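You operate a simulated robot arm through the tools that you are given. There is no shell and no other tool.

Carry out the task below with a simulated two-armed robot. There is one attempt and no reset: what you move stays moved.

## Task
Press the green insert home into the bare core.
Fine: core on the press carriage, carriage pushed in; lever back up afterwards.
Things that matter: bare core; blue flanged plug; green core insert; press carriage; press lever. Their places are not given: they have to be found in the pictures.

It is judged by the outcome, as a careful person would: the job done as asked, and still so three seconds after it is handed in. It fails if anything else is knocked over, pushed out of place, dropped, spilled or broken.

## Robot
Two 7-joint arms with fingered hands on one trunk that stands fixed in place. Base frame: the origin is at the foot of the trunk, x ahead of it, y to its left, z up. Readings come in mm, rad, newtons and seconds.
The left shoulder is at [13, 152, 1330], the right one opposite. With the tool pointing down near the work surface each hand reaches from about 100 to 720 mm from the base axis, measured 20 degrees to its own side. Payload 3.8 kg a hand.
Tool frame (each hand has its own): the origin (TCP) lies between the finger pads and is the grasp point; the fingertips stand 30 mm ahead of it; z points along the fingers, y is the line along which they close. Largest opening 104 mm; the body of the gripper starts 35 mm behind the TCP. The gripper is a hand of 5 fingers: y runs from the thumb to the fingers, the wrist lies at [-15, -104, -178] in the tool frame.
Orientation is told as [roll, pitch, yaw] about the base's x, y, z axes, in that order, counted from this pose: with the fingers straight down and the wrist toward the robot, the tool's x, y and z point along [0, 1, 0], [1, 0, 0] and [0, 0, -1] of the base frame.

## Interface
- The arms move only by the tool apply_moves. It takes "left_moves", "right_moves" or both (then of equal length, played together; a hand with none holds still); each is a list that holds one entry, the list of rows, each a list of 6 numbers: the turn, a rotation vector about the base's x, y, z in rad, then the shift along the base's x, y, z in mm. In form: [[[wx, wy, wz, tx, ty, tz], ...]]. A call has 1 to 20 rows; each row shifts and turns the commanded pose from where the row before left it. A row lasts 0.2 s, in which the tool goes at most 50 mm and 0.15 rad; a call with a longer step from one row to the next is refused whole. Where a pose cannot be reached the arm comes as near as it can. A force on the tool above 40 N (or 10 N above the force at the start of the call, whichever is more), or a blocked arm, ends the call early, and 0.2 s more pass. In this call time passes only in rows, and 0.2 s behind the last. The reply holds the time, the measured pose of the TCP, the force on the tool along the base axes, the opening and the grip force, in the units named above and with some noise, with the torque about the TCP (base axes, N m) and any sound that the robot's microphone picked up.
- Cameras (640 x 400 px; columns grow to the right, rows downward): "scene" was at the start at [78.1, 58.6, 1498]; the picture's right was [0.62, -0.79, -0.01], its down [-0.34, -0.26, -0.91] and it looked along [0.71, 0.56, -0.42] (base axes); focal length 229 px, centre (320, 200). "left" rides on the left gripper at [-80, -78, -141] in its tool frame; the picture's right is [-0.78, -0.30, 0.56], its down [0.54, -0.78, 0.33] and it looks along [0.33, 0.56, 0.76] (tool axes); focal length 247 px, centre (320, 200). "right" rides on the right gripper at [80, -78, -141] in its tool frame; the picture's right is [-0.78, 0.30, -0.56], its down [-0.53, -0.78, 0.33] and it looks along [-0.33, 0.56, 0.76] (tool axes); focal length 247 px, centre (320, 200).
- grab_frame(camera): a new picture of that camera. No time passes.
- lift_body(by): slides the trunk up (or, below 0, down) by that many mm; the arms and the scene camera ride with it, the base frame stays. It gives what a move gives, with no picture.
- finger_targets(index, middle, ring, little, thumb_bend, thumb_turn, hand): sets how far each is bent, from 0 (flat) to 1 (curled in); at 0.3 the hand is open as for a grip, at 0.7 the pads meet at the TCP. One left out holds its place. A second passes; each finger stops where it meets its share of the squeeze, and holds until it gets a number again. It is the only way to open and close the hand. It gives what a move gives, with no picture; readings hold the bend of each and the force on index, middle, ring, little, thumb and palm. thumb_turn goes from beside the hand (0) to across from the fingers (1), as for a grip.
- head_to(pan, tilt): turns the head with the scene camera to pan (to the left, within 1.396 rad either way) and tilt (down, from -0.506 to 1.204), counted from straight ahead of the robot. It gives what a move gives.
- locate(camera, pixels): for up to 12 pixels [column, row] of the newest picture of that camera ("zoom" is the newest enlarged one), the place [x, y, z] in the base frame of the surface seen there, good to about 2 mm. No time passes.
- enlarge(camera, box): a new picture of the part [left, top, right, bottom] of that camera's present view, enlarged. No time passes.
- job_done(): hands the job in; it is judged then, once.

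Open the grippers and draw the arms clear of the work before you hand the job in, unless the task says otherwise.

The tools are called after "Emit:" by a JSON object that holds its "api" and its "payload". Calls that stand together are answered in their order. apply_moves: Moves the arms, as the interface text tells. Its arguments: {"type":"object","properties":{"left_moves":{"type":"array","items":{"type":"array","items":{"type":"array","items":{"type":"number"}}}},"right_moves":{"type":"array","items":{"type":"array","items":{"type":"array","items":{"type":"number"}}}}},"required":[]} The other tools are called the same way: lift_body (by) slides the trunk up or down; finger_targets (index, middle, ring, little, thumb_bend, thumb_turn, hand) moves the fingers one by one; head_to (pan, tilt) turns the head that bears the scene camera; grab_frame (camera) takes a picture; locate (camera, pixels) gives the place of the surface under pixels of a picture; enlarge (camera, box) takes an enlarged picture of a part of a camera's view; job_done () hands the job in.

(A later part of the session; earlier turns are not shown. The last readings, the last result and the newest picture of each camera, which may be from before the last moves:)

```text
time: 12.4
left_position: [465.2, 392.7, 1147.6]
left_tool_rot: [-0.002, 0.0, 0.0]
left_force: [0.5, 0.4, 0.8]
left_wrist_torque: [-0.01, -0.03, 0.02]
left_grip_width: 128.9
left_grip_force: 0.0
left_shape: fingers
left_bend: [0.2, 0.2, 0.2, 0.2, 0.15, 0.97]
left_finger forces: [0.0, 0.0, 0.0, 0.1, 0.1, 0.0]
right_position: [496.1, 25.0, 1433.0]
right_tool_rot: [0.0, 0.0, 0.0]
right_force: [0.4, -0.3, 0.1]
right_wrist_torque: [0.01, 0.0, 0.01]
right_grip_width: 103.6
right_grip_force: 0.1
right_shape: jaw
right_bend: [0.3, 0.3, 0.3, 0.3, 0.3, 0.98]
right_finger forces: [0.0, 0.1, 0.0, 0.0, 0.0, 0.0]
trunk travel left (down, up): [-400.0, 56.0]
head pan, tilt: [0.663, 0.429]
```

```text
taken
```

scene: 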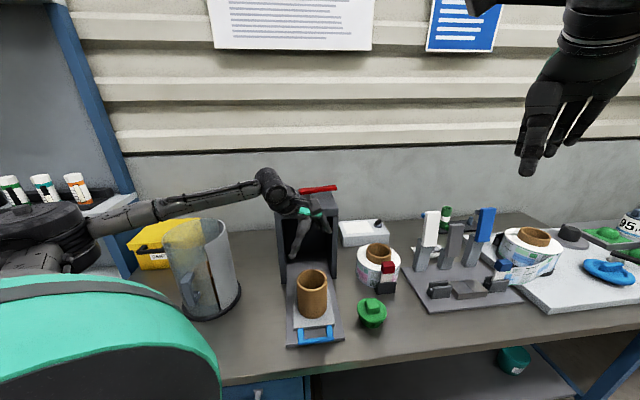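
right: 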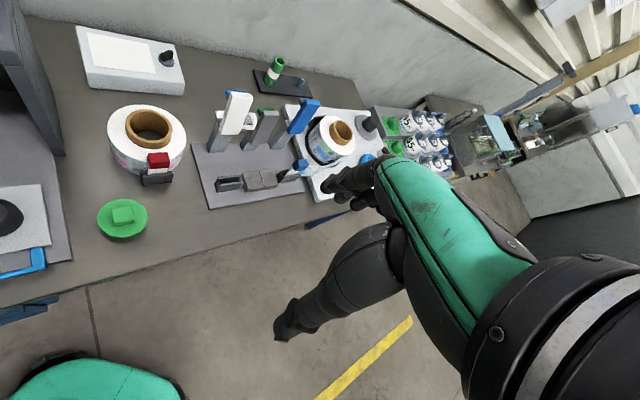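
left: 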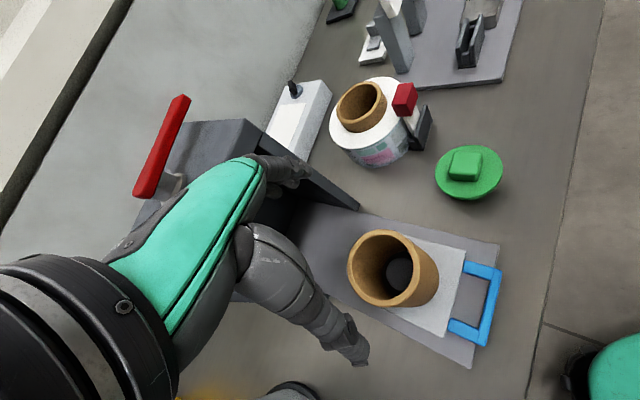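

The core stands on the carriage over the peg. Next I examine the green insert at scene (372,312) and left (470,172) to find its centre and knob orientation.

Emit:
{"api": "enlarge", "payload": {"camera": "left", "box": [420, 120, 530, 220]}}

Emit:
{"api": "enlarge", "payload": {"camera": "scene", "box": [345, 285, 400, 335]}}

```text
4.00 times, centred on (475, 170) of left
```

zoom: 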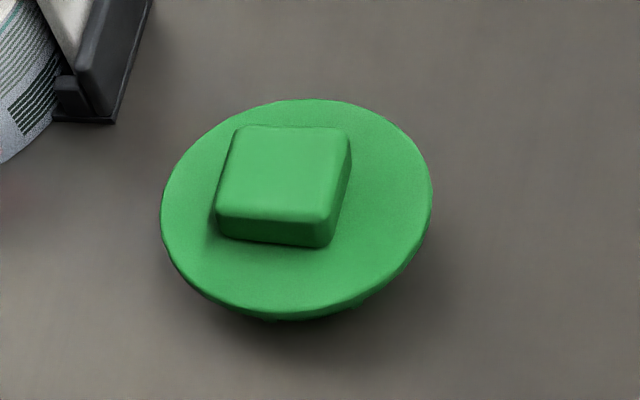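

```text
8.00 times, centred on (372, 310) of scene
```

zoom: 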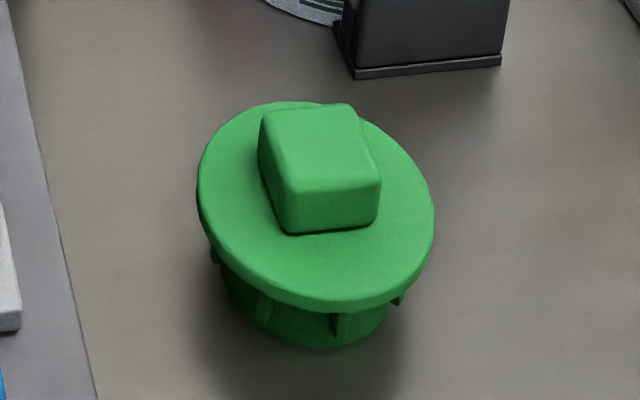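

I locate the knob's corners and the flange rim on this enlargement.

Emit:
{"api": "locate", "payload": {"camera": "zoom", "pixels": [[270, 114], [346, 110], [372, 178], [293, 184], [290, 227], [370, 222], [318, 148], [203, 185], [430, 220], [340, 303], [290, 108], [250, 270]]}}

Emit:
{"api": "locate", "payload": {"camera": "left", "pixels": [[480, 152], [505, 154], [500, 173], [476, 172], [490, 162], [437, 178], [501, 176], [470, 147], [480, 197], [461, 161], [472, 177], [455, 175]]}}

```text
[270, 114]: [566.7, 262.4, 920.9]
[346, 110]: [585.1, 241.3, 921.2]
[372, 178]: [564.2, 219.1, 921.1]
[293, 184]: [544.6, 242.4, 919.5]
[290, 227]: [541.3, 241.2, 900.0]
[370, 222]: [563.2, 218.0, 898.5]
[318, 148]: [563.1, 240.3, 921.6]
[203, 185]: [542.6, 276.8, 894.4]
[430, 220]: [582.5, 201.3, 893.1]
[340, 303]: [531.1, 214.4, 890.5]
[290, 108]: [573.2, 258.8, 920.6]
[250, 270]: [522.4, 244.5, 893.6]
```

```text
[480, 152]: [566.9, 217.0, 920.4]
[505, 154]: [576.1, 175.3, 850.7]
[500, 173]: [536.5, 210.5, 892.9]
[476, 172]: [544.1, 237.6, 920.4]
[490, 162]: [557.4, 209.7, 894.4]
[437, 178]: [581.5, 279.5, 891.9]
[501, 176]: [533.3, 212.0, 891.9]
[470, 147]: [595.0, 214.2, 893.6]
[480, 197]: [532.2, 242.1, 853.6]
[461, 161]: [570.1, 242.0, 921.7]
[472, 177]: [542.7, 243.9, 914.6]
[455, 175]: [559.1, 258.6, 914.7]
```

The knob is a ~30 mm square turned 45°, centre about (565,241), z 893–920; the flange centre is (564,241) with radius ≈42. I locate the nearby roll and clip to plan finger clearance.

Emit:
{"api": "locate", "payload": {"camera": "scene", "pixels": [[388, 291], [380, 291], [396, 288], [388, 268], [370, 285], [360, 275], [378, 250], [390, 262], [362, 258], [338, 300]]}}

Emit:
{"api": "enlarge", "payload": {"camera": "scene", "box": [240, 160, 420, 340]}}

```text
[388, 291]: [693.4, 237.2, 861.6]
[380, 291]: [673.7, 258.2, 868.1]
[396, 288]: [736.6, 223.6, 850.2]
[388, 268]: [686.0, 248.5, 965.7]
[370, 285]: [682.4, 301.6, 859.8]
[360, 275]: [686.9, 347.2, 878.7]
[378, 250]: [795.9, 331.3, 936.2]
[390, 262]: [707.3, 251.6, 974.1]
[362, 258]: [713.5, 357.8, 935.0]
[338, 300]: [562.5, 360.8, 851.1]
```

```text
2.22 times, centred on (330, 250) of scene
```

zoom: 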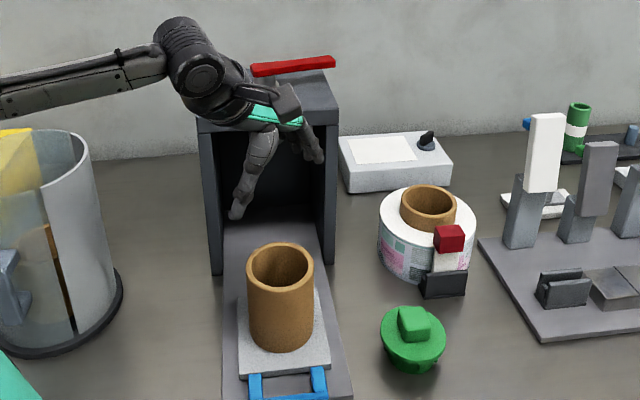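

The clip is ~110 mm from the insert, so there's room. I move the left hand above the insert at (564.5,241,1070) and yaw −45° to square with the knob faces.

Emit:
{"api": "apply_moves", "payload": {"left_moves": [[[0, 0, -0.131, 16.6, -25.3, -12.8], [0, 0, -0.131, 16.6, -25.3, -12.8], [0, 0, -0.131, 16.6, -25.3, -12.8], [0, 0, -0.131, 16.6, -25.3, -12.8], [0, 0, -0.131, 16.6, -25.3, -12.8], [0, 0, -0.131, 16.6, -25.3, -12.8]]]}}

Emit:
{"api": "finger_targets", "payload": {"hand": "left", "index": 0.5, "middle": 0.5, "ring": 0.3, "little": 0.3, "thumb_bend": 0.5}}

Emit:
{"api": "grab_frame", "payload": {"camera": "left"}}

Emit:
{"api": "enlarge", "payload": {"camera": "scene", "box": [310, 220, 430, 340]}}

```text
time: 13.8
left_position: [565.1, 239.8, 1072.1]
left_tool_rot: [-0.001, 0.001, -0.79]
left_force: [-0.7, -0.7, 0.4]
left_wrist_torque: [-0.01, 0.02, 0.01]
left_grip_width: 129.1
left_grip_force: 0.1
left_shape: fingers
left_bend: [0.2, 0.2, 0.2, 0.2, 0.15, 0.97]
left_finger forces: [0.1, 0.0, 0.0, 0.1, 0.0, 0.0]
right_position: [497.4, 23.6, 1432.7]
right_tool_rot: [0.0, 0.003, 0.0]
right_force: [-0.6, -0.5, -0.4]
right_wrist_torque: [0.04, -0.02, 0.01]
right_grip_width: 103.6
right_grip_force: 0.0
right_shape: jaw
right_bend: [0.3, 0.3, 0.3, 0.3, 0.3, 0.98]
right_finger forces: [0.0, 0.0, 0.0, 0.0, 0.0, 0.0]
trunk travel left (down, up): [-400.0, 56.0]
head pan, tilt: [0.663, 0.429]
```

```text
time: 14.8
left_position: [565.6, 241.3, 1070.8]
left_tool_rot: [-0.002, -0.002, -0.785]
left_force: [1.2, 0.7, -0.1]
left_wrist_torque: [-0.02, 0.0, -0.02]
left_grip_width: 52.6
left_grip_force: 0.0
left_shape: fingers
left_bend: [0.5, 0.5, 0.3, 0.3, 0.5, 0.97]
left_finger forces: [0.0, 0.0, 0.0, 0.0, 0.1, 0.0]
right_position: [495.4, 23.7, 1432.1]
right_tool_rot: [-0.001, -0.001, 0.001]
right_force: [-0.3, 0.5, 0.2]
right_wrist_torque: [0.01, 0.01, 0.01]
right_grip_width: 103.7
right_grip_force: 0.0
right_shape: jaw
right_bend: [0.3, 0.3, 0.3, 0.3, 0.3, 0.98]
right_finger forces: [0.1, 0.1, 0.0, 0.1, 0.0, 0.1]
trunk travel left (down, up): [-400.0, 56.0]
head pan, tilt: [0.663, 0.429]
```

```text
taken
```

left: 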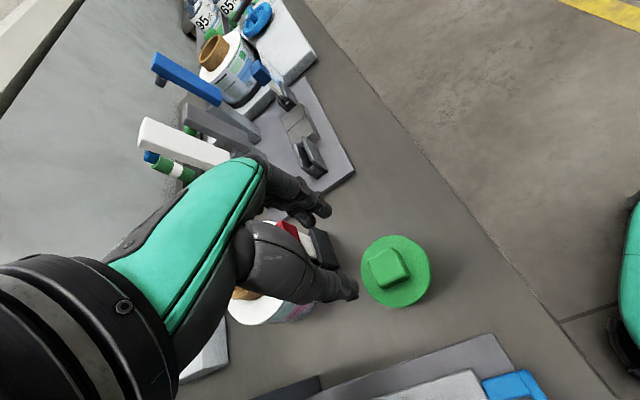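

```text
3.33 times, centred on (370, 280) of scene
```

zoom: 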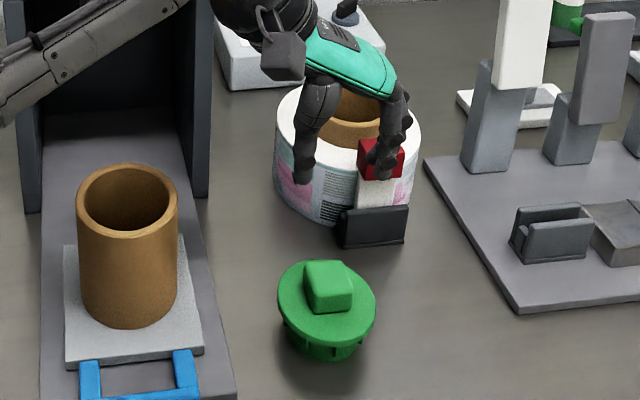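

The hand is over the insert with 52.6 mm opening. I locate the thumb tip (308,180) and fingertips (385,175) to learn where they stand relative to the TCP.

Emit:
{"api": "locate", "payload": {"camera": "zoom", "pixels": [[306, 181], [303, 170], [310, 160], [384, 178], [378, 168], [390, 150], [372, 148], [398, 125], [318, 120], [392, 100], [310, 140], [385, 130]]}}

Emit:
{"api": "enlarge", "payload": {"camera": "scene", "box": [345, 230, 400, 285]}}

```text
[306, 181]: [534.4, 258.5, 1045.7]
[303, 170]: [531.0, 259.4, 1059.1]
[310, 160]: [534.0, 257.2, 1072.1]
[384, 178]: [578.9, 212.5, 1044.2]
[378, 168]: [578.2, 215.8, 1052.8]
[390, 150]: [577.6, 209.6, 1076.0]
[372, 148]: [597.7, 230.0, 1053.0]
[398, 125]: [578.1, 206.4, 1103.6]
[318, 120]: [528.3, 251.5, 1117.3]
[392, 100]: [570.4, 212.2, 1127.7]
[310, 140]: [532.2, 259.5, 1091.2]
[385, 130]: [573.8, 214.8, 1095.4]
```

```text
7.27 times, centred on (372, 258) of scene
```

zoom: 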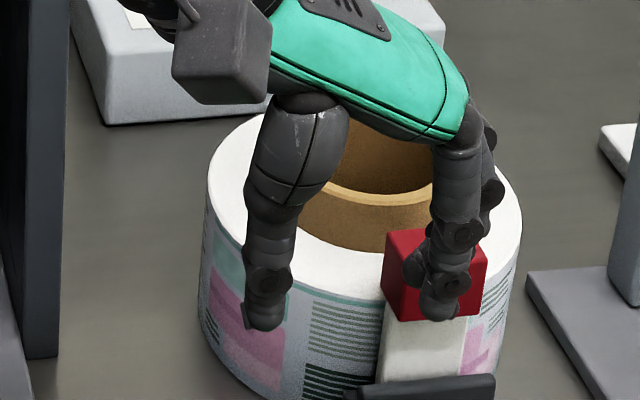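

Tips stand about 27 mm ahead of the TCP; thumb and index oppose at tool x≈0. I tuck ring and little to 0.5 to stay clear of the clip and descend to TCP z≈962, just above the knob.

Emit:
{"api": "finger_targets", "payload": {"hand": "left", "index": 0.47, "middle": 0.47, "ring": 0.5, "little": 0.5, "thumb_bend": 0.47}}

Emit:
{"api": "apply_moves", "payload": {"left_moves": [[[0, 0, 0, -2, -1.5, -29], [0, 0, 0, 0, 0, -30], [0, 0, 0, 0, 0, -30], [0, 0, 0, 0, 0, -20]]]}}

Emit:
{"api": "enlarge", "payload": {"camera": "scene", "box": [340, 250, 410, 330]}}

Emit:
{"api": "grab_frame", "payload": {"camera": "left"}}

```text
time: 15.8
left_position: [564.8, 241.8, 1071.3]
left_tool_rot: [-0.002, 0.001, -0.785]
left_force: [-0.4, -1.1, 0.6]
left_wrist_torque: [-0.01, 0.0, -0.03]
left_grip_width: 59.2
left_grip_force: 0.1
left_shape: fingers
left_bend: [0.47, 0.47, 0.5, 0.5, 0.47, 0.97]
left_finger forces: [0.0, 0.0, 0.0, 0.0, 0.0, 0.0]
right_position: [497.0, 24.7, 1432.6]
right_tool_rot: [0.0, 0.0, 0.001]
right_force: [-0.5, 0.5, -1.2]
right_wrist_torque: [-0.03, 0.01, 0.0]
right_grip_width: 103.7
right_grip_force: 0.0
right_shape: jaw
right_bend: [0.3, 0.3, 0.3, 0.3, 0.3, 0.98]
right_finger forces: [0.1, 0.0, 0.0, 0.0, 0.0, 0.0]
trunk travel left (down, up): [-400.0, 56.0]
head pan, tilt: [0.663, 0.429]
```

```text
time: 16.8
left_position: [564.3, 240.6, 961.0]
left_tool_rot: [-0.003, -0.001, -0.787]
left_force: [-0.1, 0.5, -0.6]
left_wrist_torque: [-0.01, -0.02, 0.0]
left_grip_width: 59.1
left_grip_force: 0.0
left_shape: fingers
left_bend: [0.47, 0.47, 0.5, 0.5, 0.47, 0.97]
left_finger forces: [0.1, 0.1, 0.0, 0.0, 0.1, 0.0]
right_position: [495.8, 24.8, 1433.4]
right_tool_rot: [0.0, 0.001, 0.001]
right_force: [0.2, -0.1, 0.3]
right_wrist_torque: [-0.04, -0.04, 0.0]
right_grip_width: 103.6
right_grip_force: 0.0
right_shape: jaw
right_bend: [0.3, 0.3, 0.3, 0.3, 0.3, 0.98]
right_finger forces: [0.1, 0.1, 0.1, 0.1, 0.0, 0.0]
trunk travel left (down, up): [-400.0, 56.0]
head pan, tilt: [0.663, 0.429]
```

```text
5.00 times, centred on (375, 290) of scene
```

zoom: 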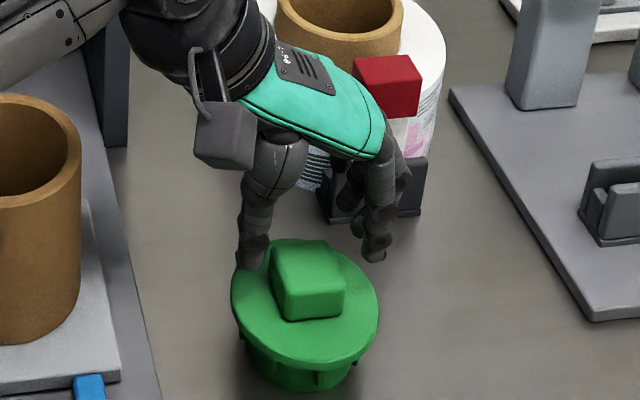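

```text
taken
```

left: 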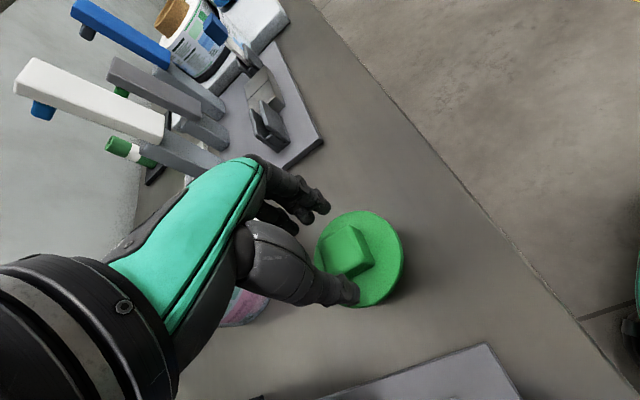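

Thumb (250,250) and index (375,245) straddle the knob at (308,280). I descend to TCP z≈925 so the tips end just above the flange.

Emit:
{"api": "apply_moves", "payload": {"left_moves": [[[0, 0, 0, -0.5, -0.5, -14], [0, 0, 0, -0.5, -0.5, -12], [0, 0, 0, 0, 0, -9]]]}}

Emit:
{"api": "enlarge", "payload": {"camera": "scene", "box": [340, 260, 410, 340]}}

Emit:
{"api": "enlarge", "payload": {"camera": "left", "box": [230, 140, 430, 340]}}

```text
time: 17.6
left_position: [562.2, 238.0, 926.4]
left_tool_rot: [-0.002, -0.002, -0.785]
left_force: [-0.2, 0.6, 1.1]
left_wrist_torque: [-0.05, -0.07, -0.03]
left_grip_width: 59.4
left_grip_force: 1.5
left_shape: fingers
left_bend: [0.47, 0.47, 0.5, 0.5, 0.47, 0.97]
left_finger forces: [0.0, 2.3, 0.0, 0.0, 0.0, 0.0]
right_position: [496.2, 24.0, 1432.7]
right_tool_rot: [-0.001, -0.001, 0.001]
right_force: [-0.1, 0.0, 0.2]
right_wrist_torque: [0.0, -0.04, -0.03]
right_grip_width: 103.7
right_grip_force: 0.0
right_shape: jaw
right_bend: [0.3, 0.3, 0.3, 0.3, 0.3, 0.98]
right_finger forces: [0.1, 0.0, 0.0, 0.0, 0.0, 0.0]
trunk travel left (down, up): [-400.0, 56.0]
head pan, tilt: [0.663, 0.429]
```

```text
5.00 times, centred on (375, 300) of scene
```

zoom: 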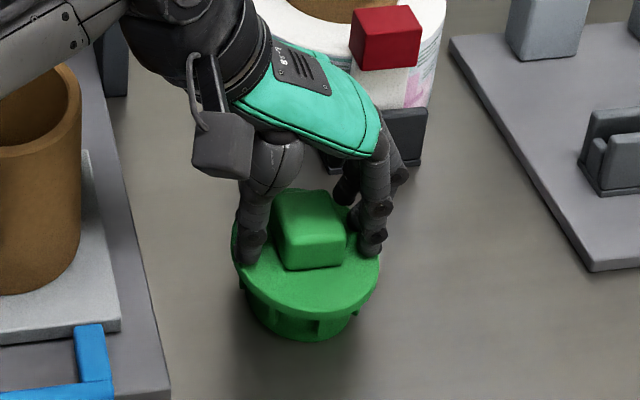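

```text
2.00 times, centred on (330, 240) of left
```

zoom: 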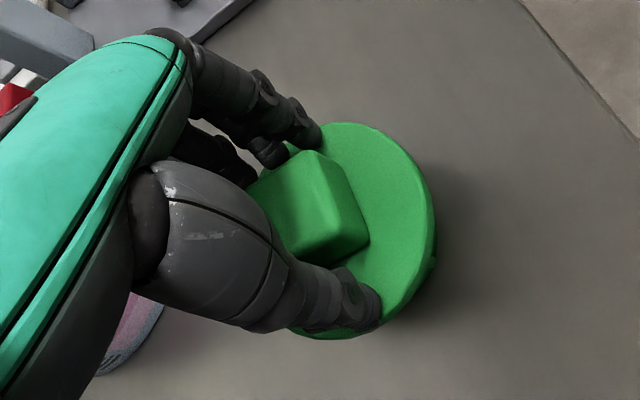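

Middle finger shows a light 2.3 N touch, probably its tip on the flange. I locate the tips and knob edges in the left enlargement to check the overlap before pinching.

Emit:
{"api": "locate", "payload": {"camera": "zoom", "pixels": [[310, 128], [300, 140], [270, 155], [370, 318], [345, 300], [322, 160], [362, 240], [300, 195], [275, 185], [318, 255], [345, 290], [400, 200]]}}

```text
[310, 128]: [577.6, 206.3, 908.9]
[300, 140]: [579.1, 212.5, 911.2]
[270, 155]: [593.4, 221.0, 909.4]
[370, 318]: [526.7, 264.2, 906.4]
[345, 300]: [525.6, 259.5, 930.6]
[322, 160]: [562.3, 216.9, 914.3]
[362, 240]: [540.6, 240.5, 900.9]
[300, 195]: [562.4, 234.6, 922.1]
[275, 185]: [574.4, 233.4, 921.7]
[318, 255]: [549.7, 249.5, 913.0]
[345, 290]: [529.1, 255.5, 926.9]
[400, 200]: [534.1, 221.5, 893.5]
```

Index and thumb overlap the knob well (knob spans roughly ±15 mm about the TCP). I raise 3 mm off the flange and then pinch with index, middle and thumb.

Emit:
{"api": "apply_moves", "payload": {"left_moves": [[[0, 0, 0, 0, 0, 3]]]}}

Emit:
{"api": "finger_targets", "payload": {"hand": "left", "index": 0.7, "middle": 0.65, "thumb_bend": 0.7}}

Emit:
{"api": "enlarge", "payload": {"camera": "scene", "box": [340, 260, 410, 340]}}

Emit:
{"api": "enlarge", "payload": {"camera": "left", "box": [230, 140, 430, 340]}}

```text
time: 18.0
left_position: [562.4, 238.4, 929.1]
left_tool_rot: [-0.002, 0.0, -0.785]
left_force: [0.2, 0.6, 0.5]
left_wrist_torque: [0.0, 0.0, -0.03]
left_grip_width: 59.4
left_grip_force: 0.1
left_shape: fingers
left_bend: [0.47, 0.47, 0.5, 0.5, 0.47, 0.97]
left_finger forces: [0.0, 0.1, 0.0, 0.0, 0.1, 0.0]
right_position: [496.3, 23.9, 1432.0]
right_tool_rot: [-0.002, 0.0, 0.0]
right_force: [0.5, 0.8, 0.3]
right_wrist_torque: [0.0, -0.01, 0.0]
right_grip_width: 103.4
right_grip_force: 0.0
right_shape: jaw
right_bend: [0.3, 0.3, 0.3, 0.3, 0.3, 0.98]
right_finger forces: [0.1, 0.1, 0.0, 0.0, 0.1, 0.0]
trunk travel left (down, up): [-400.0, 56.0]
head pan, tilt: [0.663, 0.429]
```

```text
time: 19.0
left_position: [562.0, 239.6, 929.7]
left_tool_rot: [-0.002, -0.001, -0.785]
left_force: [0.0, 0.0, 0.5]
left_wrist_torque: [0.01, 0.02, -0.01]
left_grip_width: 32.9
left_grip_force: 10.9
left_shape: fingers
left_bend: [0.59, 0.61, 0.5, 0.5, 0.58, 0.96]
left_finger forces: [7.4, 3.7, 0.0, 0.0, 11.1, 0.1]
right_position: [496.9, 24.4, 1432.8]
right_tool_rot: [-0.001, 0.0, 0.0]
right_force: [0.3, 0.0, -0.5]
right_wrist_torque: [0.03, 0.04, 0.03]
right_grip_width: 103.8
right_grip_force: 0.1
right_shape: jaw
right_bend: [0.3, 0.3, 0.3, 0.3, 0.3, 0.98]
right_finger forces: [0.0, 0.1, 0.1, 0.1, 0.0, 0.1]
trunk travel left (down, up): [-400.0, 56.0]
head pan, tilt: [0.663, 0.429]
```

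```text
5.00 times, centred on (375, 300) of scene
```

zoom: 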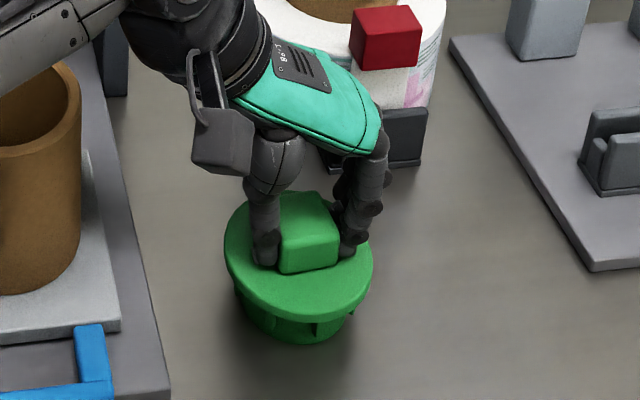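

```text
2.00 times, centred on (330, 240) of left
```

zoom: 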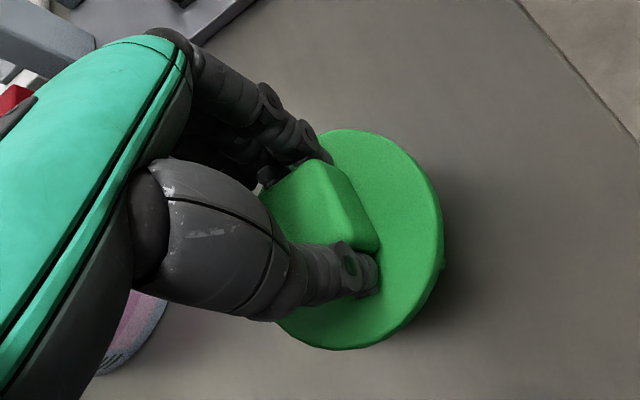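

The knob is pinched at 32.9 mm with about 11 N. I firm the grip a little, then lift slowly 100+ mm.

Emit:
{"api": "finger_targets", "payload": {"hand": "left", "index": 0.85, "middle": 0.74, "thumb_bend": 0.85}}

Emit:
{"api": "apply_moves", "payload": {"left_moves": [[[0, 0, 0, 0, 0, 6], [0, 0, 0, 0, 0, 10], [0, 0, 0, 0, 0, 20], [0, 0, 0, 0, 0, 30], [0, 0, 0, 0, 0, 40], [0, 0, 0, 0, 0, 40], [0, 0, 0, 0, 0, 40]]]}}

Emit:
{"api": "enlarge", "payload": {"camera": "scene", "box": [330, 200, 430, 300]}}

Emit:
{"api": "enlarge", "payload": {"camera": "left", "box": [230, 140, 430, 340]}}

```text
time: 20.0
left_position: [561.1, 239.0, 930.6]
left_tool_rot: [-0.002, 0.001, -0.785]
left_force: [-0.1, 0.0, -0.1]
left_wrist_torque: [0.0, -0.03, -0.02]
left_grip_width: 32.8
left_grip_force: 17.2
left_shape: fingers
left_bend: [0.61, 0.64, 0.5, 0.5, 0.56, 0.95]
left_finger forces: [9.1, 7.7, 0.0, 0.0, 16.9, 0.0]
right_position: [496.2, 24.8, 1432.4]
right_tool_rot: [-0.001, 0.0, 0.001]
right_force: [-0.6, 0.0, 0.4]
right_wrist_torque: [0.01, -0.01, 0.0]
right_grip_width: 103.5
right_grip_force: 0.0
right_shape: jaw
right_bend: [0.3, 0.3, 0.3, 0.3, 0.3, 0.98]
right_finger forces: [0.0, 0.0, 0.0, 0.0, 0.0, 0.1]
trunk travel left (down, up): [-400.0, 56.0]
head pan, tilt: [0.663, 0.429]
```

```text
time: 21.6
left_position: [562.5, 239.6, 1116.3]
left_tool_rot: [-0.002, 0.001, -0.785]
left_force: [-0.3, -0.3, -0.7]
left_wrist_torque: [0.0, 0.01, -0.03]
left_grip_width: 33.0
left_grip_force: 16.8
left_shape: fingers
left_bend: [0.61, 0.64, 0.5, 0.5, 0.56, 0.95]
left_finger forces: [9.1, 7.6, 0.0, 0.1, 17.0, 0.0]
right_position: [496.7, 24.8, 1432.4]
right_tool_rot: [-0.001, -0.001, 0.0]
right_force: [-0.5, 0.1, 0.2]
right_wrist_torque: [0.01, -0.01, 0.01]
right_grip_width: 103.6
right_grip_force: 0.2
right_shape: jaw
right_bend: [0.3, 0.3, 0.3, 0.3, 0.3, 0.98]
right_finger forces: [0.1, 0.0, 0.0, 0.1, 0.0, 0.0]
trunk travel left (down, up): [-400.0, 56.0]
head pan, tilt: [0.663, 0.429]
```

```text
4.00 times, centred on (380, 250) of scene
```

zoom: 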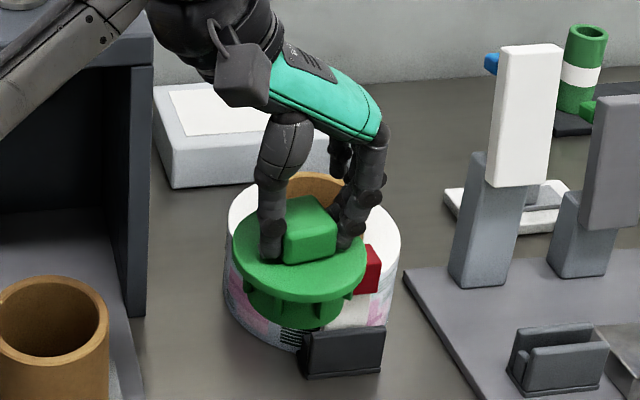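

```text
2.00 times, centred on (330, 240) of left
```

zoom: 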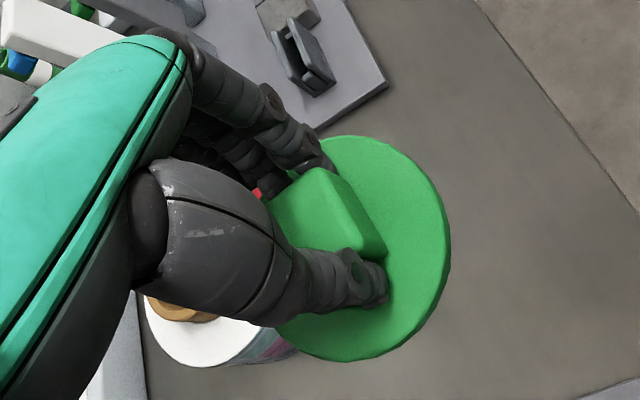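

The insert is in the hand. I locate flange points from the scene enlargement's newest view to measure its tilt and centre; first a fresh tight scene picture.

Emit:
{"api": "enlarge", "payload": {"camera": "scene", "box": [380, 245, 425, 285]}}

Emit:
{"api": "enlarge", "payload": {"camera": "scene", "box": [380, 235, 440, 295]}}

Emit:
{"api": "enlarge", "payload": {"camera": "scene", "box": [350, 240, 410, 290]}}

```text
10.00 times, centred on (402, 265) of scene
```

zoom: 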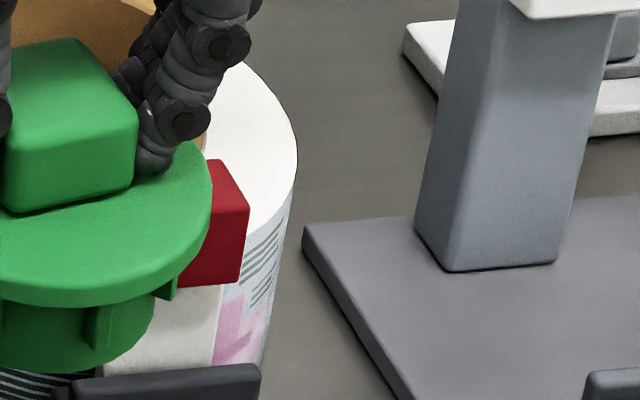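

```text
6.67 times, centred on (410, 265) of scene
```

zoom: 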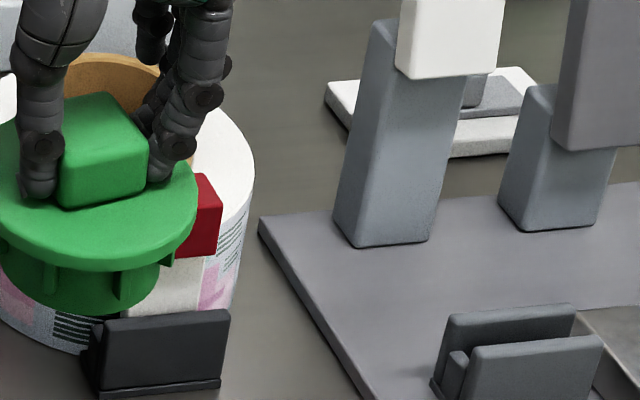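

```text
8.00 times, centred on (380, 265) of scene
```

zoom: 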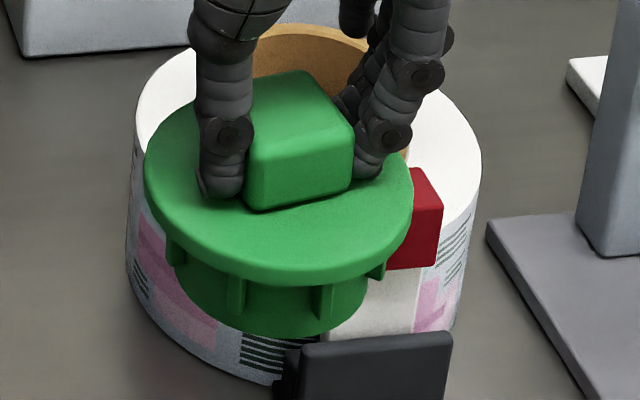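

I locate the flange rim and plug bottom points on this last enlargement.

Emit:
{"api": "locate", "payload": {"camera": "zoom", "pixels": [[150, 165], [165, 125], [180, 225], [270, 265], [350, 255], [405, 215], [405, 175], [220, 255], [270, 230], [300, 115], [255, 330], [330, 325]]}}

Emit:
{"api": "locate", "payload": {"camera": "zoom", "pixels": [[155, 195], [385, 240], [310, 264], [200, 215], [360, 215], [330, 235], [195, 130], [385, 190], [200, 305], [360, 305], [280, 335], [275, 300]]}}

```text
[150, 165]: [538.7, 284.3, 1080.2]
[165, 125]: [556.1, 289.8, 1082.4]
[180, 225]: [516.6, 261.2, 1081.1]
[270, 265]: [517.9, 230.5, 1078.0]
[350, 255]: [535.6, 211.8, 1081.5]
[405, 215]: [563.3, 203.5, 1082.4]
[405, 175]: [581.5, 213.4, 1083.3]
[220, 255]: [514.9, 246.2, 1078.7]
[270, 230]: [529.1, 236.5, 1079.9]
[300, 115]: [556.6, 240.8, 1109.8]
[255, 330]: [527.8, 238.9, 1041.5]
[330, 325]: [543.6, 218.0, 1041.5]
```

```text
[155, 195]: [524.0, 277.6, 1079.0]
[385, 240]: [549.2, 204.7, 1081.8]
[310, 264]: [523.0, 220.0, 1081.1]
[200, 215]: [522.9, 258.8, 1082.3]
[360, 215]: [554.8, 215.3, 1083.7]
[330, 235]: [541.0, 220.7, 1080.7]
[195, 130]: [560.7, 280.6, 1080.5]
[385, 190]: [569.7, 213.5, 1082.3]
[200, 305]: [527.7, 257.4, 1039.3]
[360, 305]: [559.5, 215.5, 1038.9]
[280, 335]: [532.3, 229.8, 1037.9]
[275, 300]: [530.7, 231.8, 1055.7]
```

The flange is level within noise, its centre about (556,246.5), i.e. offset (−6.3,+7.1) from the TCP. Now I measure the core's rim on the carriage.

Emit:
{"api": "enlarge", "payload": {"camera": "scene", "box": [285, 255, 340, 305]}}

```text
8.00 times, centred on (312, 280) of scene
```

zoom: 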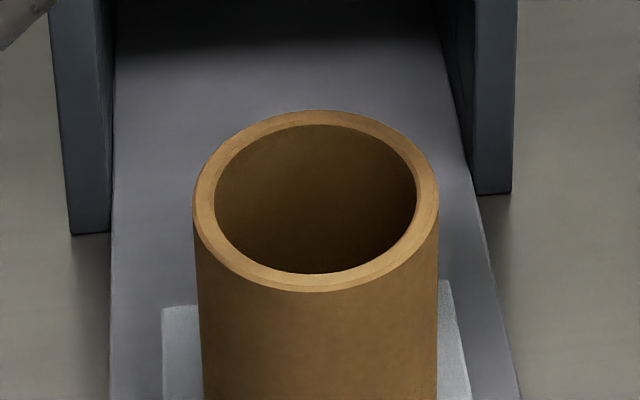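

Emit:
{"api": "locate", "payload": {"camera": "zoom", "pixels": [[204, 200], [428, 190], [315, 282], [320, 118], [235, 257], [400, 245], [235, 150], [400, 140], [213, 205], [418, 195], [318, 274], [317, 124]]}}

Emit:
{"api": "locate", "payload": {"camera": "zoom", "pixels": [[196, 195], [437, 190], [315, 289], [322, 112], [222, 250], [420, 245], [260, 272], [370, 270]]}}

```text
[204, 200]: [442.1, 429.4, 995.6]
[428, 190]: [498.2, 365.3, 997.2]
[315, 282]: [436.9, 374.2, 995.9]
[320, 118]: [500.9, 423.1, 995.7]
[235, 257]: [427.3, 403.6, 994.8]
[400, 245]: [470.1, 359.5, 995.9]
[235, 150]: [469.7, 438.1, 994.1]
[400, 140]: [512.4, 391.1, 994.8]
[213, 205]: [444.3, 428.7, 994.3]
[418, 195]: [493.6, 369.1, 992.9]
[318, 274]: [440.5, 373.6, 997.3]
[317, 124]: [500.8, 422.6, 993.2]
```

```text
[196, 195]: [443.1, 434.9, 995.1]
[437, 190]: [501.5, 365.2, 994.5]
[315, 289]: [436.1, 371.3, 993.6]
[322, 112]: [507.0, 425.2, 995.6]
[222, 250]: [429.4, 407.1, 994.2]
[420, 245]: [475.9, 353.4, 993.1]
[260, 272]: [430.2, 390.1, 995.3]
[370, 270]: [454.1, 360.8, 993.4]
```

Core rim centre is about (470,398.2), z≈994.5. I carry the insert over it at the present height: shift (−86,+151.7).

Emit:
{"api": "apply_moves", "payload": {"left_moves": [[[0, 0, 0, -17.2, 30.3, 0], [0, 0, 0, -17.2, 30.3, 0], [0, 0, 0, -17.2, 30.3, 0], [0, 0, 0, -17.2, 30.3, 0], [0, 0, 0, -17.2, 30.4, 0]]]}}

Emit:
{"api": "enlarge", "payload": {"camera": "scene", "box": [280, 220, 350, 310]}}

Emit:
{"api": "grab_frame", "payload": {"camera": "left"}}

```text
time: 22.8
left_position: [474.8, 391.4, 1115.8]
left_tool_rot: [0.0, -0.003, -0.786]
left_force: [-0.5, 0.0, -0.9]
left_wrist_torque: [-0.01, -0.04, -0.01]
left_grip_width: 33.0
left_grip_force: 16.8
left_shape: fingers
left_bend: [0.61, 0.64, 0.5, 0.5, 0.56, 0.95]
left_finger forces: [9.0, 7.6, 0.0, 0.1, 16.8, 0.0]
right_position: [494.7, 26.1, 1432.8]
right_tool_rot: [-0.002, 0.0, 0.0]
right_force: [1.2, 0.0, -0.3]
right_wrist_torque: [0.01, 0.0, 0.02]
right_grip_width: 103.7
right_grip_force: 0.1
right_shape: jaw
right_bend: [0.3, 0.3, 0.3, 0.3, 0.3, 0.98]
right_finger forces: [0.0, 0.0, 0.1, 0.1, 0.0, 0.1]
trunk travel left (down, up): [-400.0, 56.0]
head pan, tilt: [0.663, 0.429]
```

```text
4.44 times, centred on (315, 265) of scene
```

zoom: 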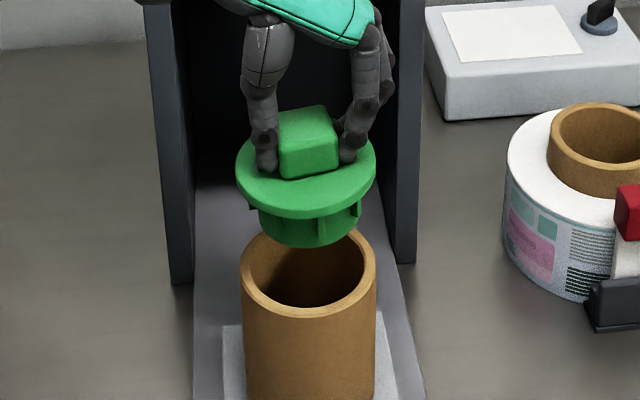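

```text
taken
```

left: 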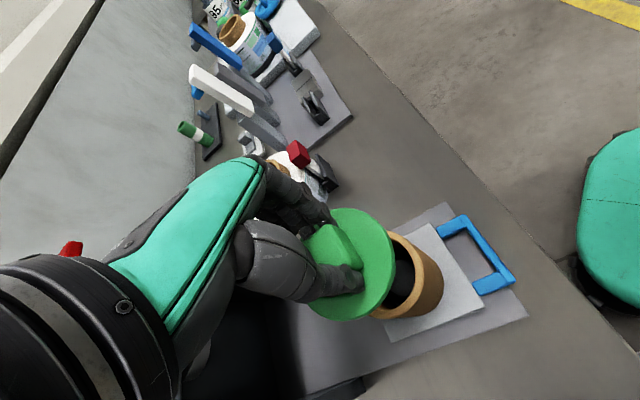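

The insert hangs above the core. I locate the flange, plug bottom, and core rim together to compare their centres.

Emit:
{"api": "enlarge", "payload": {"camera": "scene", "box": [290, 240, 345, 290]}}

```text
8.00 times, centred on (318, 265) of scene
```

zoom: 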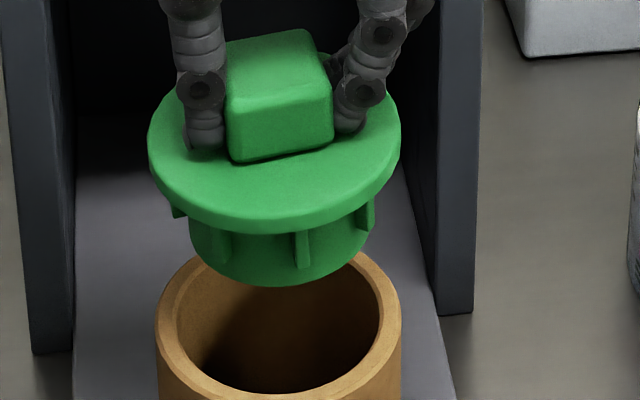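

Emit:
{"api": "locate", "payload": {"camera": "zoom", "pixels": [[155, 130], [165, 175], [200, 205], [260, 222], [330, 205], [375, 180], [397, 140], [395, 115], [250, 280], [320, 275], [205, 255], [360, 245]]}}

Emit:
{"api": "locate", "payload": {"camera": "zoom", "pixels": [[162, 335], [168, 290], [185, 268], [395, 325], [385, 290], [365, 265], [180, 370], [385, 360], [300, 283], [225, 275], [170, 330], [388, 320]]}}

```text
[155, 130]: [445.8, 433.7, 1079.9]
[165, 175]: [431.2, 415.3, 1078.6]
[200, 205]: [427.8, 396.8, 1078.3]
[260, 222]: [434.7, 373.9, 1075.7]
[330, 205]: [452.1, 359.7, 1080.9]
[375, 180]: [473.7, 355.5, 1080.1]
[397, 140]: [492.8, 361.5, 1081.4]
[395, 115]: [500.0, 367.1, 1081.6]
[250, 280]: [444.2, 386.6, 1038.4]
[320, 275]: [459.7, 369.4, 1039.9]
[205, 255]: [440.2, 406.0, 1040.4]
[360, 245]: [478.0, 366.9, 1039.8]
```

```text
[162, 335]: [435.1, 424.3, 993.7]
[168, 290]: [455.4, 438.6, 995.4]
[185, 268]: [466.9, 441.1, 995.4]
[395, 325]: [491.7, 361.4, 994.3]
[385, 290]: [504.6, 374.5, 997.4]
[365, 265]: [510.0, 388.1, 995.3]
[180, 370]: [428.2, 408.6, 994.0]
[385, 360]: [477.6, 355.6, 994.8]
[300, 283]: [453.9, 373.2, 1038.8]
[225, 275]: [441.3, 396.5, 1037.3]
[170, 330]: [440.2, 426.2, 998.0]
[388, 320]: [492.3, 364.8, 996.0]
```

Insert and core axes agree within about 1 mm at (470,398). I lower 50 mm in small steps, watching the force.

Emit:
{"api": "apply_moves", "payload": {"left_moves": [[[0, 0, 0, 0, 0, -14], [0, 0, 0, 0, 0, -14], [0, 0, 0, 0, 0, -10], [0, 0, 0, 0, 0, -6], [0, 0, 0, 0, 0, -4], [0, 0, 0, 0, 0, -4]]]}}

Emit:
{"api": "enlarge", "payload": {"camera": "scene", "box": [285, 240, 345, 300]}}

```text
time: 24.2
left_position: [476.1, 391.5, 1064.6]
left_tool_rot: [-0.002, -0.001, -0.785]
left_force: [-0.1, 0.8, -1.3]
left_wrist_torque: [0.03, 0.0, 0.01]
left_grip_width: 32.9
left_grip_force: 17.2
left_shape: fingers
left_bend: [0.61, 0.64, 0.5, 0.5, 0.56, 0.95]
left_finger forces: [9.0, 7.5, 0.0, 0.1, 16.9, 0.0]
right_position: [496.6, 25.0, 1432.3]
right_tool_rot: [-0.002, 0.0, -0.001]
right_force: [0.3, 0.7, 0.8]
right_wrist_torque: [-0.03, 0.01, 0.01]
right_grip_width: 103.5
right_grip_force: 0.1
right_shape: jaw
right_bend: [0.3, 0.3, 0.3, 0.3, 0.3, 0.98]
right_finger forces: [0.1, 0.1, 0.1, 0.1, 0.1, 0.0]
trunk travel left (down, up): [-400.0, 56.0]
head pan, tilt: [0.663, 0.429]
```

```text
6.67 times, centred on (315, 270) of scene
```

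zoom: 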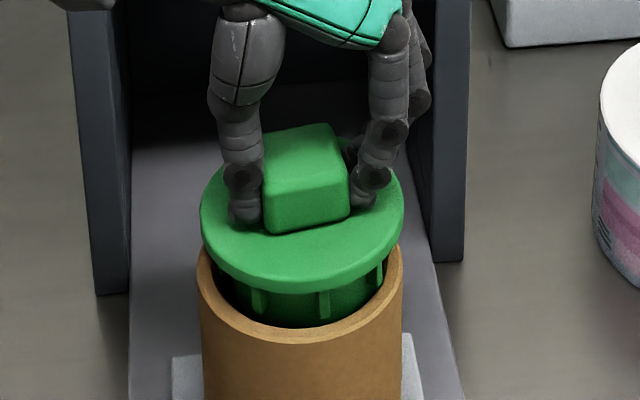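

The plug is entering the core with no force. I continue in small steps until contact.

Emit:
{"api": "apply_moves", "payload": {"left_moves": [[[0, 0, 0, 0, 0, -3], [0, 0, 0, 0, 0, -3], [0, 0, 0, 0, 0, -3], [0, 0, 0, 0, 0, -3]]]}}

Emit:
{"api": "enlarge", "payload": {"camera": "scene", "box": [285, 240, 345, 300]}}

```text
time: 25.2
left_position: [476.0, 388.0, 1059.6]
left_tool_rot: [0.011, -0.009, -0.783]
left_force: [6.6, 2.4, 39.7]
left_wrist_torque: [0.49, 0.6, 0.02]
left_grip_width: 33.0
left_grip_force: 30.0
left_shape: fingers
left_bend: [0.61, 0.64, 0.5, 0.5, 0.57, 0.95]
left_finger forces: [11.3, 9.9, 0.1, 0.0, 37.5, 0.0]
right_position: [492.9, 20.4, 1434.1]
right_tool_rot: [0.002, -0.002, -0.001]
right_force: [-0.4, 0.1, 0.8]
right_wrist_torque: [-0.02, 0.03, -0.04]
right_grip_width: 103.6
right_grip_force: 0.0
right_shape: jaw
right_bend: [0.3, 0.3, 0.3, 0.3, 0.3, 0.98]
right_finger forces: [0.0, 0.0, 0.0, 0.0, 0.0, 0.0]
trunk travel left (down, up): [-400.0, 56.0]
head pan, tilt: [0.663, 0.429]
```

```text
6.67 times, centred on (315, 270) of scene
```

zoom: 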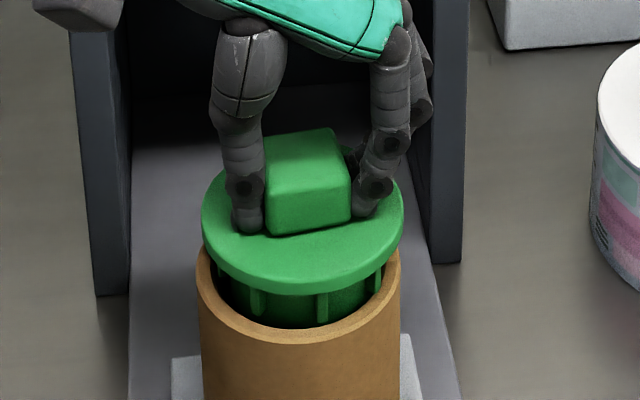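

Force rose to 39.7 N at TCP z≈1060, with the plug about 11 mm inside: the ribs have met the bore. I ease the hand up 3 mm to take off the load and look again.

Emit:
{"api": "apply_moves", "payload": {"left_moves": [[[0, 0, 0, 0, 0, 3]]]}}

Emit:
{"api": "enlarge", "payload": {"camera": "scene", "box": [290, 250, 340, 295]}}

Emit:
{"api": "grab_frame", "payload": {"camera": "left"}}

```text
time: 25.6
left_position: [476.6, 387.0, 1058.3]
left_tool_rot: [0.003, -0.005, -0.783]
left_force: [6.3, 0.7, 34.0]
left_wrist_torque: [0.26, 0.4, 0.02]
left_grip_width: 32.7
left_grip_force: 26.7
left_shape: fingers
left_bend: [0.61, 0.64, 0.5, 0.5, 0.57, 0.95]
left_finger forces: [11.8, 10.4, 0.0, 0.0, 31.2, 0.0]
right_position: [495.4, 21.3, 1432.4]
right_tool_rot: [0.001, -0.003, -0.001]
right_force: [-0.2, 0.5, -0.2]
right_wrist_torque: [-0.01, 0.0, -0.04]
right_grip_width: 103.6
right_grip_force: 0.1
right_shape: jaw
right_bend: [0.3, 0.3, 0.3, 0.3, 0.3, 0.98]
right_finger forces: [0.0, 0.0, 0.0, 0.1, 0.0, 0.1]
trunk travel left (down, up): [-400.0, 56.0]
head pan, tilt: [0.663, 0.429]
```

```text
8.89 times, centred on (315, 272) of scene
```

zoom: 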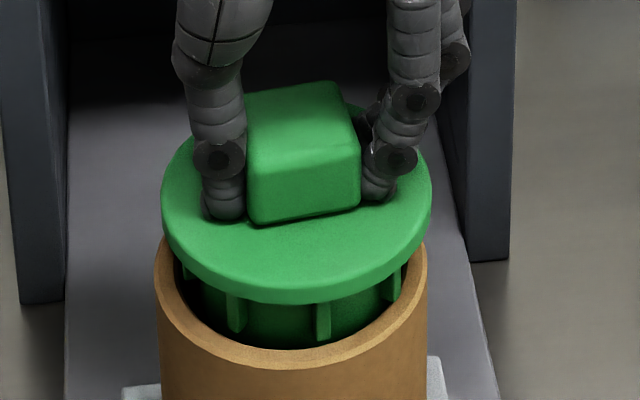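

```text
taken
```

left: 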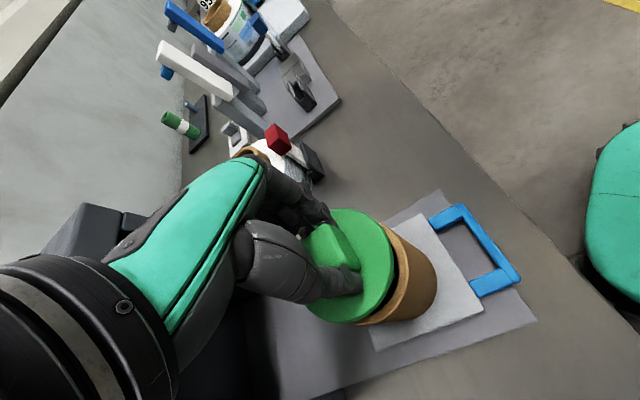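

The force is still 34 N. I locate flange points to see whether the insert sits level in the bore.

Emit:
{"api": "locate", "payload": {"camera": "zoom", "pixels": [[175, 180], [185, 245], [240, 280], [300, 290], [370, 270], [415, 230], [420, 180], [300, 245], [195, 150], [400, 150], [240, 240], [360, 235]]}}

Emit:
{"api": "locate", "payload": {"camera": "zoom", "pixels": [[164, 290], [175, 315], [220, 345], [280, 360], [340, 355], [400, 320], [420, 280], [300, 345], [237, 325], [323, 335], [280, 330], [190, 285]]}}

```text
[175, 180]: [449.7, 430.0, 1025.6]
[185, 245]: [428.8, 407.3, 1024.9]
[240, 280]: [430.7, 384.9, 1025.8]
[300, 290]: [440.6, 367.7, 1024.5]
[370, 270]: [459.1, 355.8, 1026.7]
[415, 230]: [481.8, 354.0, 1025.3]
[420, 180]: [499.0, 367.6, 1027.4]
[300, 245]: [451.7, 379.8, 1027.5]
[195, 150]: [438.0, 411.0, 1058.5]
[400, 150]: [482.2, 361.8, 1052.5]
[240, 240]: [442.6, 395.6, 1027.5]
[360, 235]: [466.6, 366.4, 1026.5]
```

```text
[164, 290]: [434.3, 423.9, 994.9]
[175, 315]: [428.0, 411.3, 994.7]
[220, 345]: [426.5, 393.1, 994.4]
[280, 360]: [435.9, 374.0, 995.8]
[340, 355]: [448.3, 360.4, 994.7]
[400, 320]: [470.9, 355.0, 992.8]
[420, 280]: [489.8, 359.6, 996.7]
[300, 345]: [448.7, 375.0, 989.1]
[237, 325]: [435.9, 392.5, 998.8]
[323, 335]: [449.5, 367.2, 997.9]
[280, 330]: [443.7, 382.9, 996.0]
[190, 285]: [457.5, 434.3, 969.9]
```

The flange is level at z≈1026 and centred within ~1.5 mm of the core; ribs sit at the bore's edge. I ease the hand up further until the vertical force is near zero.

Emit:
{"api": "apply_moves", "payload": {"left_moves": [[[0, 0, 0, 0, 0, 2], [0, 0, 0, 0, 0, 2]]]}}

```text
time: 26.2
left_position: [475.7, 387.6, 1058.8]
left_tool_rot: [-0.001, 0.001, -0.785]
left_force: [5.8, -0.1, 20.1]
left_wrist_torque: [-0.02, -0.06, -0.02]
left_grip_width: 32.7
left_grip_force: 20.8
left_shape: fingers
left_bend: [0.61, 0.64, 0.5, 0.5, 0.57, 0.95]
left_finger forces: [12.3, 10.6, 0.0, 0.0, 19.3, 0.0]
right_position: [495.7, 21.8, 1432.2]
right_tool_rot: [0.003, -0.001, -0.001]
right_force: [0.2, 0.8, 0.2]
right_wrist_torque: [0.02, 0.0, 0.01]
right_grip_width: 103.4
right_grip_force: 0.0
right_shape: jaw
right_bend: [0.3, 0.3, 0.3, 0.3, 0.3, 0.98]
right_finger forces: [0.0, 0.0, 0.0, 0.1, 0.0, 0.0]
trunk travel left (down, up): [-400.0, 56.0]
head pan, tilt: [0.663, 0.429]
```

Force fell to 20 N. I ease up 4 mm more.

Emit:
{"api": "apply_moves", "payload": {"left_moves": [[[0, 0, 0, 0, 0, 2], [0, 0, 0, 0, 0, 2]]]}}

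```text
time: 26.8
left_position: [474.6, 390.0, 1061.1]
left_tool_rot: [-0.006, 0.006, -0.787]
left_force: [0.9, 0.0, 1.0]
left_wrist_torque: [-0.08, -0.01, 0.02]
left_grip_width: 32.8
left_grip_force: 17.4
left_shape: fingers
left_bend: [0.61, 0.64, 0.5, 0.5, 0.57, 0.95]
left_finger forces: [9.7, 8.1, 0.0, 0.1, 17.5, 0.0]
right_position: [494.8, 23.4, 1432.4]
right_tool_rot: [0.0, 0.0, 0.001]
right_force: [-0.2, -0.2, 1.2]
right_wrist_torque: [-0.04, -0.02, 0.02]
right_grip_width: 103.5
right_grip_force: 0.0
right_shape: jaw
right_bend: [0.3, 0.3, 0.3, 0.3, 0.3, 0.98]
right_finger forces: [0.0, 0.0, 0.0, 0.0, 0.1, 0.1]
trunk travel left (down, up): [-400.0, 56.0]
head pan, tilt: [0.663, 0.429]
```

The load is nearly gone. I check the picture, then open the pinch just enough to free the knob.

Emit:
{"api": "finger_targets", "payload": {"hand": "left", "index": 0.45, "middle": 0.45, "thumb_bend": 0.42}}

Emit:
{"api": "enlarge", "payload": {"camera": "scene", "box": [285, 245, 345, 300]}}

Emit:
{"api": "grab_frame", "payload": {"camera": "left"}}

```text
time: 27.8
left_position: [475.8, 390.5, 1062.8]
left_tool_rot: [-0.002, 0.001, -0.786]
left_force: [-0.2, -0.2, 0.2]
left_wrist_torque: [0.05, -0.02, -0.01]
left_grip_width: 68.4
left_grip_force: 0.0
left_shape: fingers
left_bend: [0.45, 0.45, 0.5, 0.5, 0.42, 0.97]
left_finger forces: [0.1, 0.0, 0.0, 0.0, 0.0, 0.0]
right_position: [496.4, 23.7, 1432.3]
right_tool_rot: [0.0, -0.001, 0.0]
right_force: [-0.8, 0.4, -0.1]
right_wrist_torque: [0.01, 0.01, -0.02]
right_grip_width: 103.5
right_grip_force: 0.0
right_shape: jaw
right_bend: [0.3, 0.3, 0.3, 0.3, 0.3, 0.98]
right_finger forces: [0.0, 0.1, 0.0, 0.0, 0.1, 0.0]
trunk travel left (down, up): [-400.0, 56.0]
head pan, tilt: [0.663, 0.429]
```

```text
7.27 times, centred on (315, 272) of scene
```

zoom: 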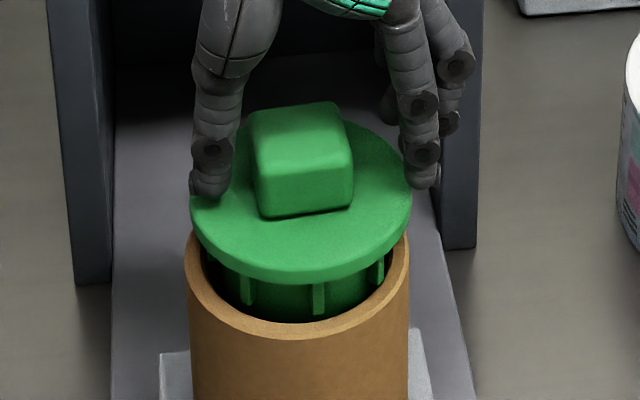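

```text
taken
```

left: 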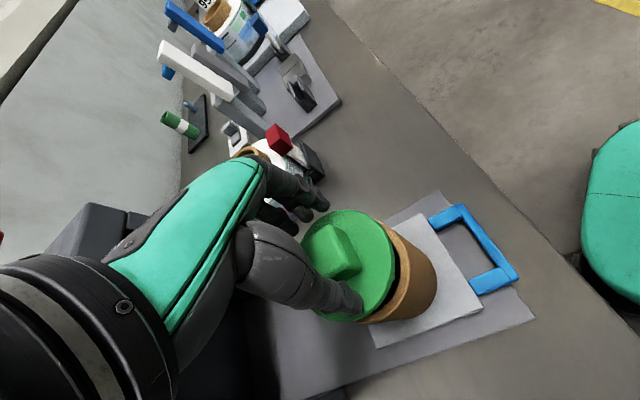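

The insert sits in the core with the fingers clear. I raise the hand straight up to clear the knob.

Emit:
{"api": "apply_moves", "payload": {"left_moves": [[[0, 0, 0, 0, 0, 8], [0, 0, 0, 0, 0, 12], [0, 0, 0, 0, 0, 20], [0, 0, 0, 0, 0, 30], [0, 0, 0, 0, 0, 30]]]}}

Emit:
{"api": "enlarge", "payload": {"camera": "scene", "box": [285, 245, 345, 300]}}

Emit:
{"api": "grab_frame", "payload": {"camera": "left"}}

```text
time: 29.0
left_position: [475.8, 390.0, 1162.8]
left_tool_rot: [-0.001, -0.001, -0.788]
left_force: [-0.2, -0.4, 0.4]
left_wrist_torque: [0.0, 0.03, 0.02]
left_grip_width: 68.7
left_grip_force: 0.0
left_shape: fingers
left_bend: [0.45, 0.45, 0.5, 0.5, 0.42, 0.97]
left_finger forces: [0.0, 0.0, 0.1, 0.0, 0.1, 0.1]
right_position: [495.7, 24.8, 1432.3]
right_tool_rot: [-0.002, 0.0, 0.002]
right_force: [0.7, 0.1, 0.6]
right_wrist_torque: [-0.01, 0.01, -0.03]
right_grip_width: 103.6
right_grip_force: 0.0
right_shape: jaw
right_bend: [0.3, 0.3, 0.3, 0.3, 0.3, 0.98]
right_finger forces: [0.0, 0.0, 0.0, 0.0, 0.0, 0.1]
trunk travel left (down, up): [-400.0, 56.0]
head pan, tilt: [0.663, 0.429]
```

```text
7.27 times, centred on (315, 272) of scene
```

zoom: 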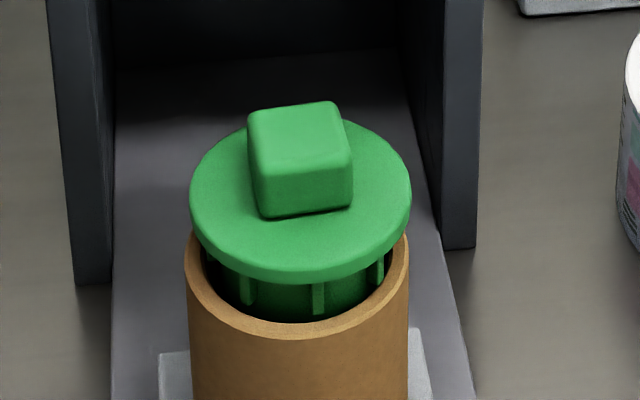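

```text
taken
```

left: 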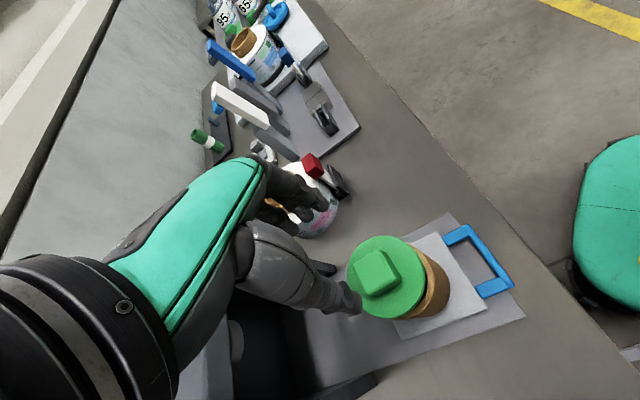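

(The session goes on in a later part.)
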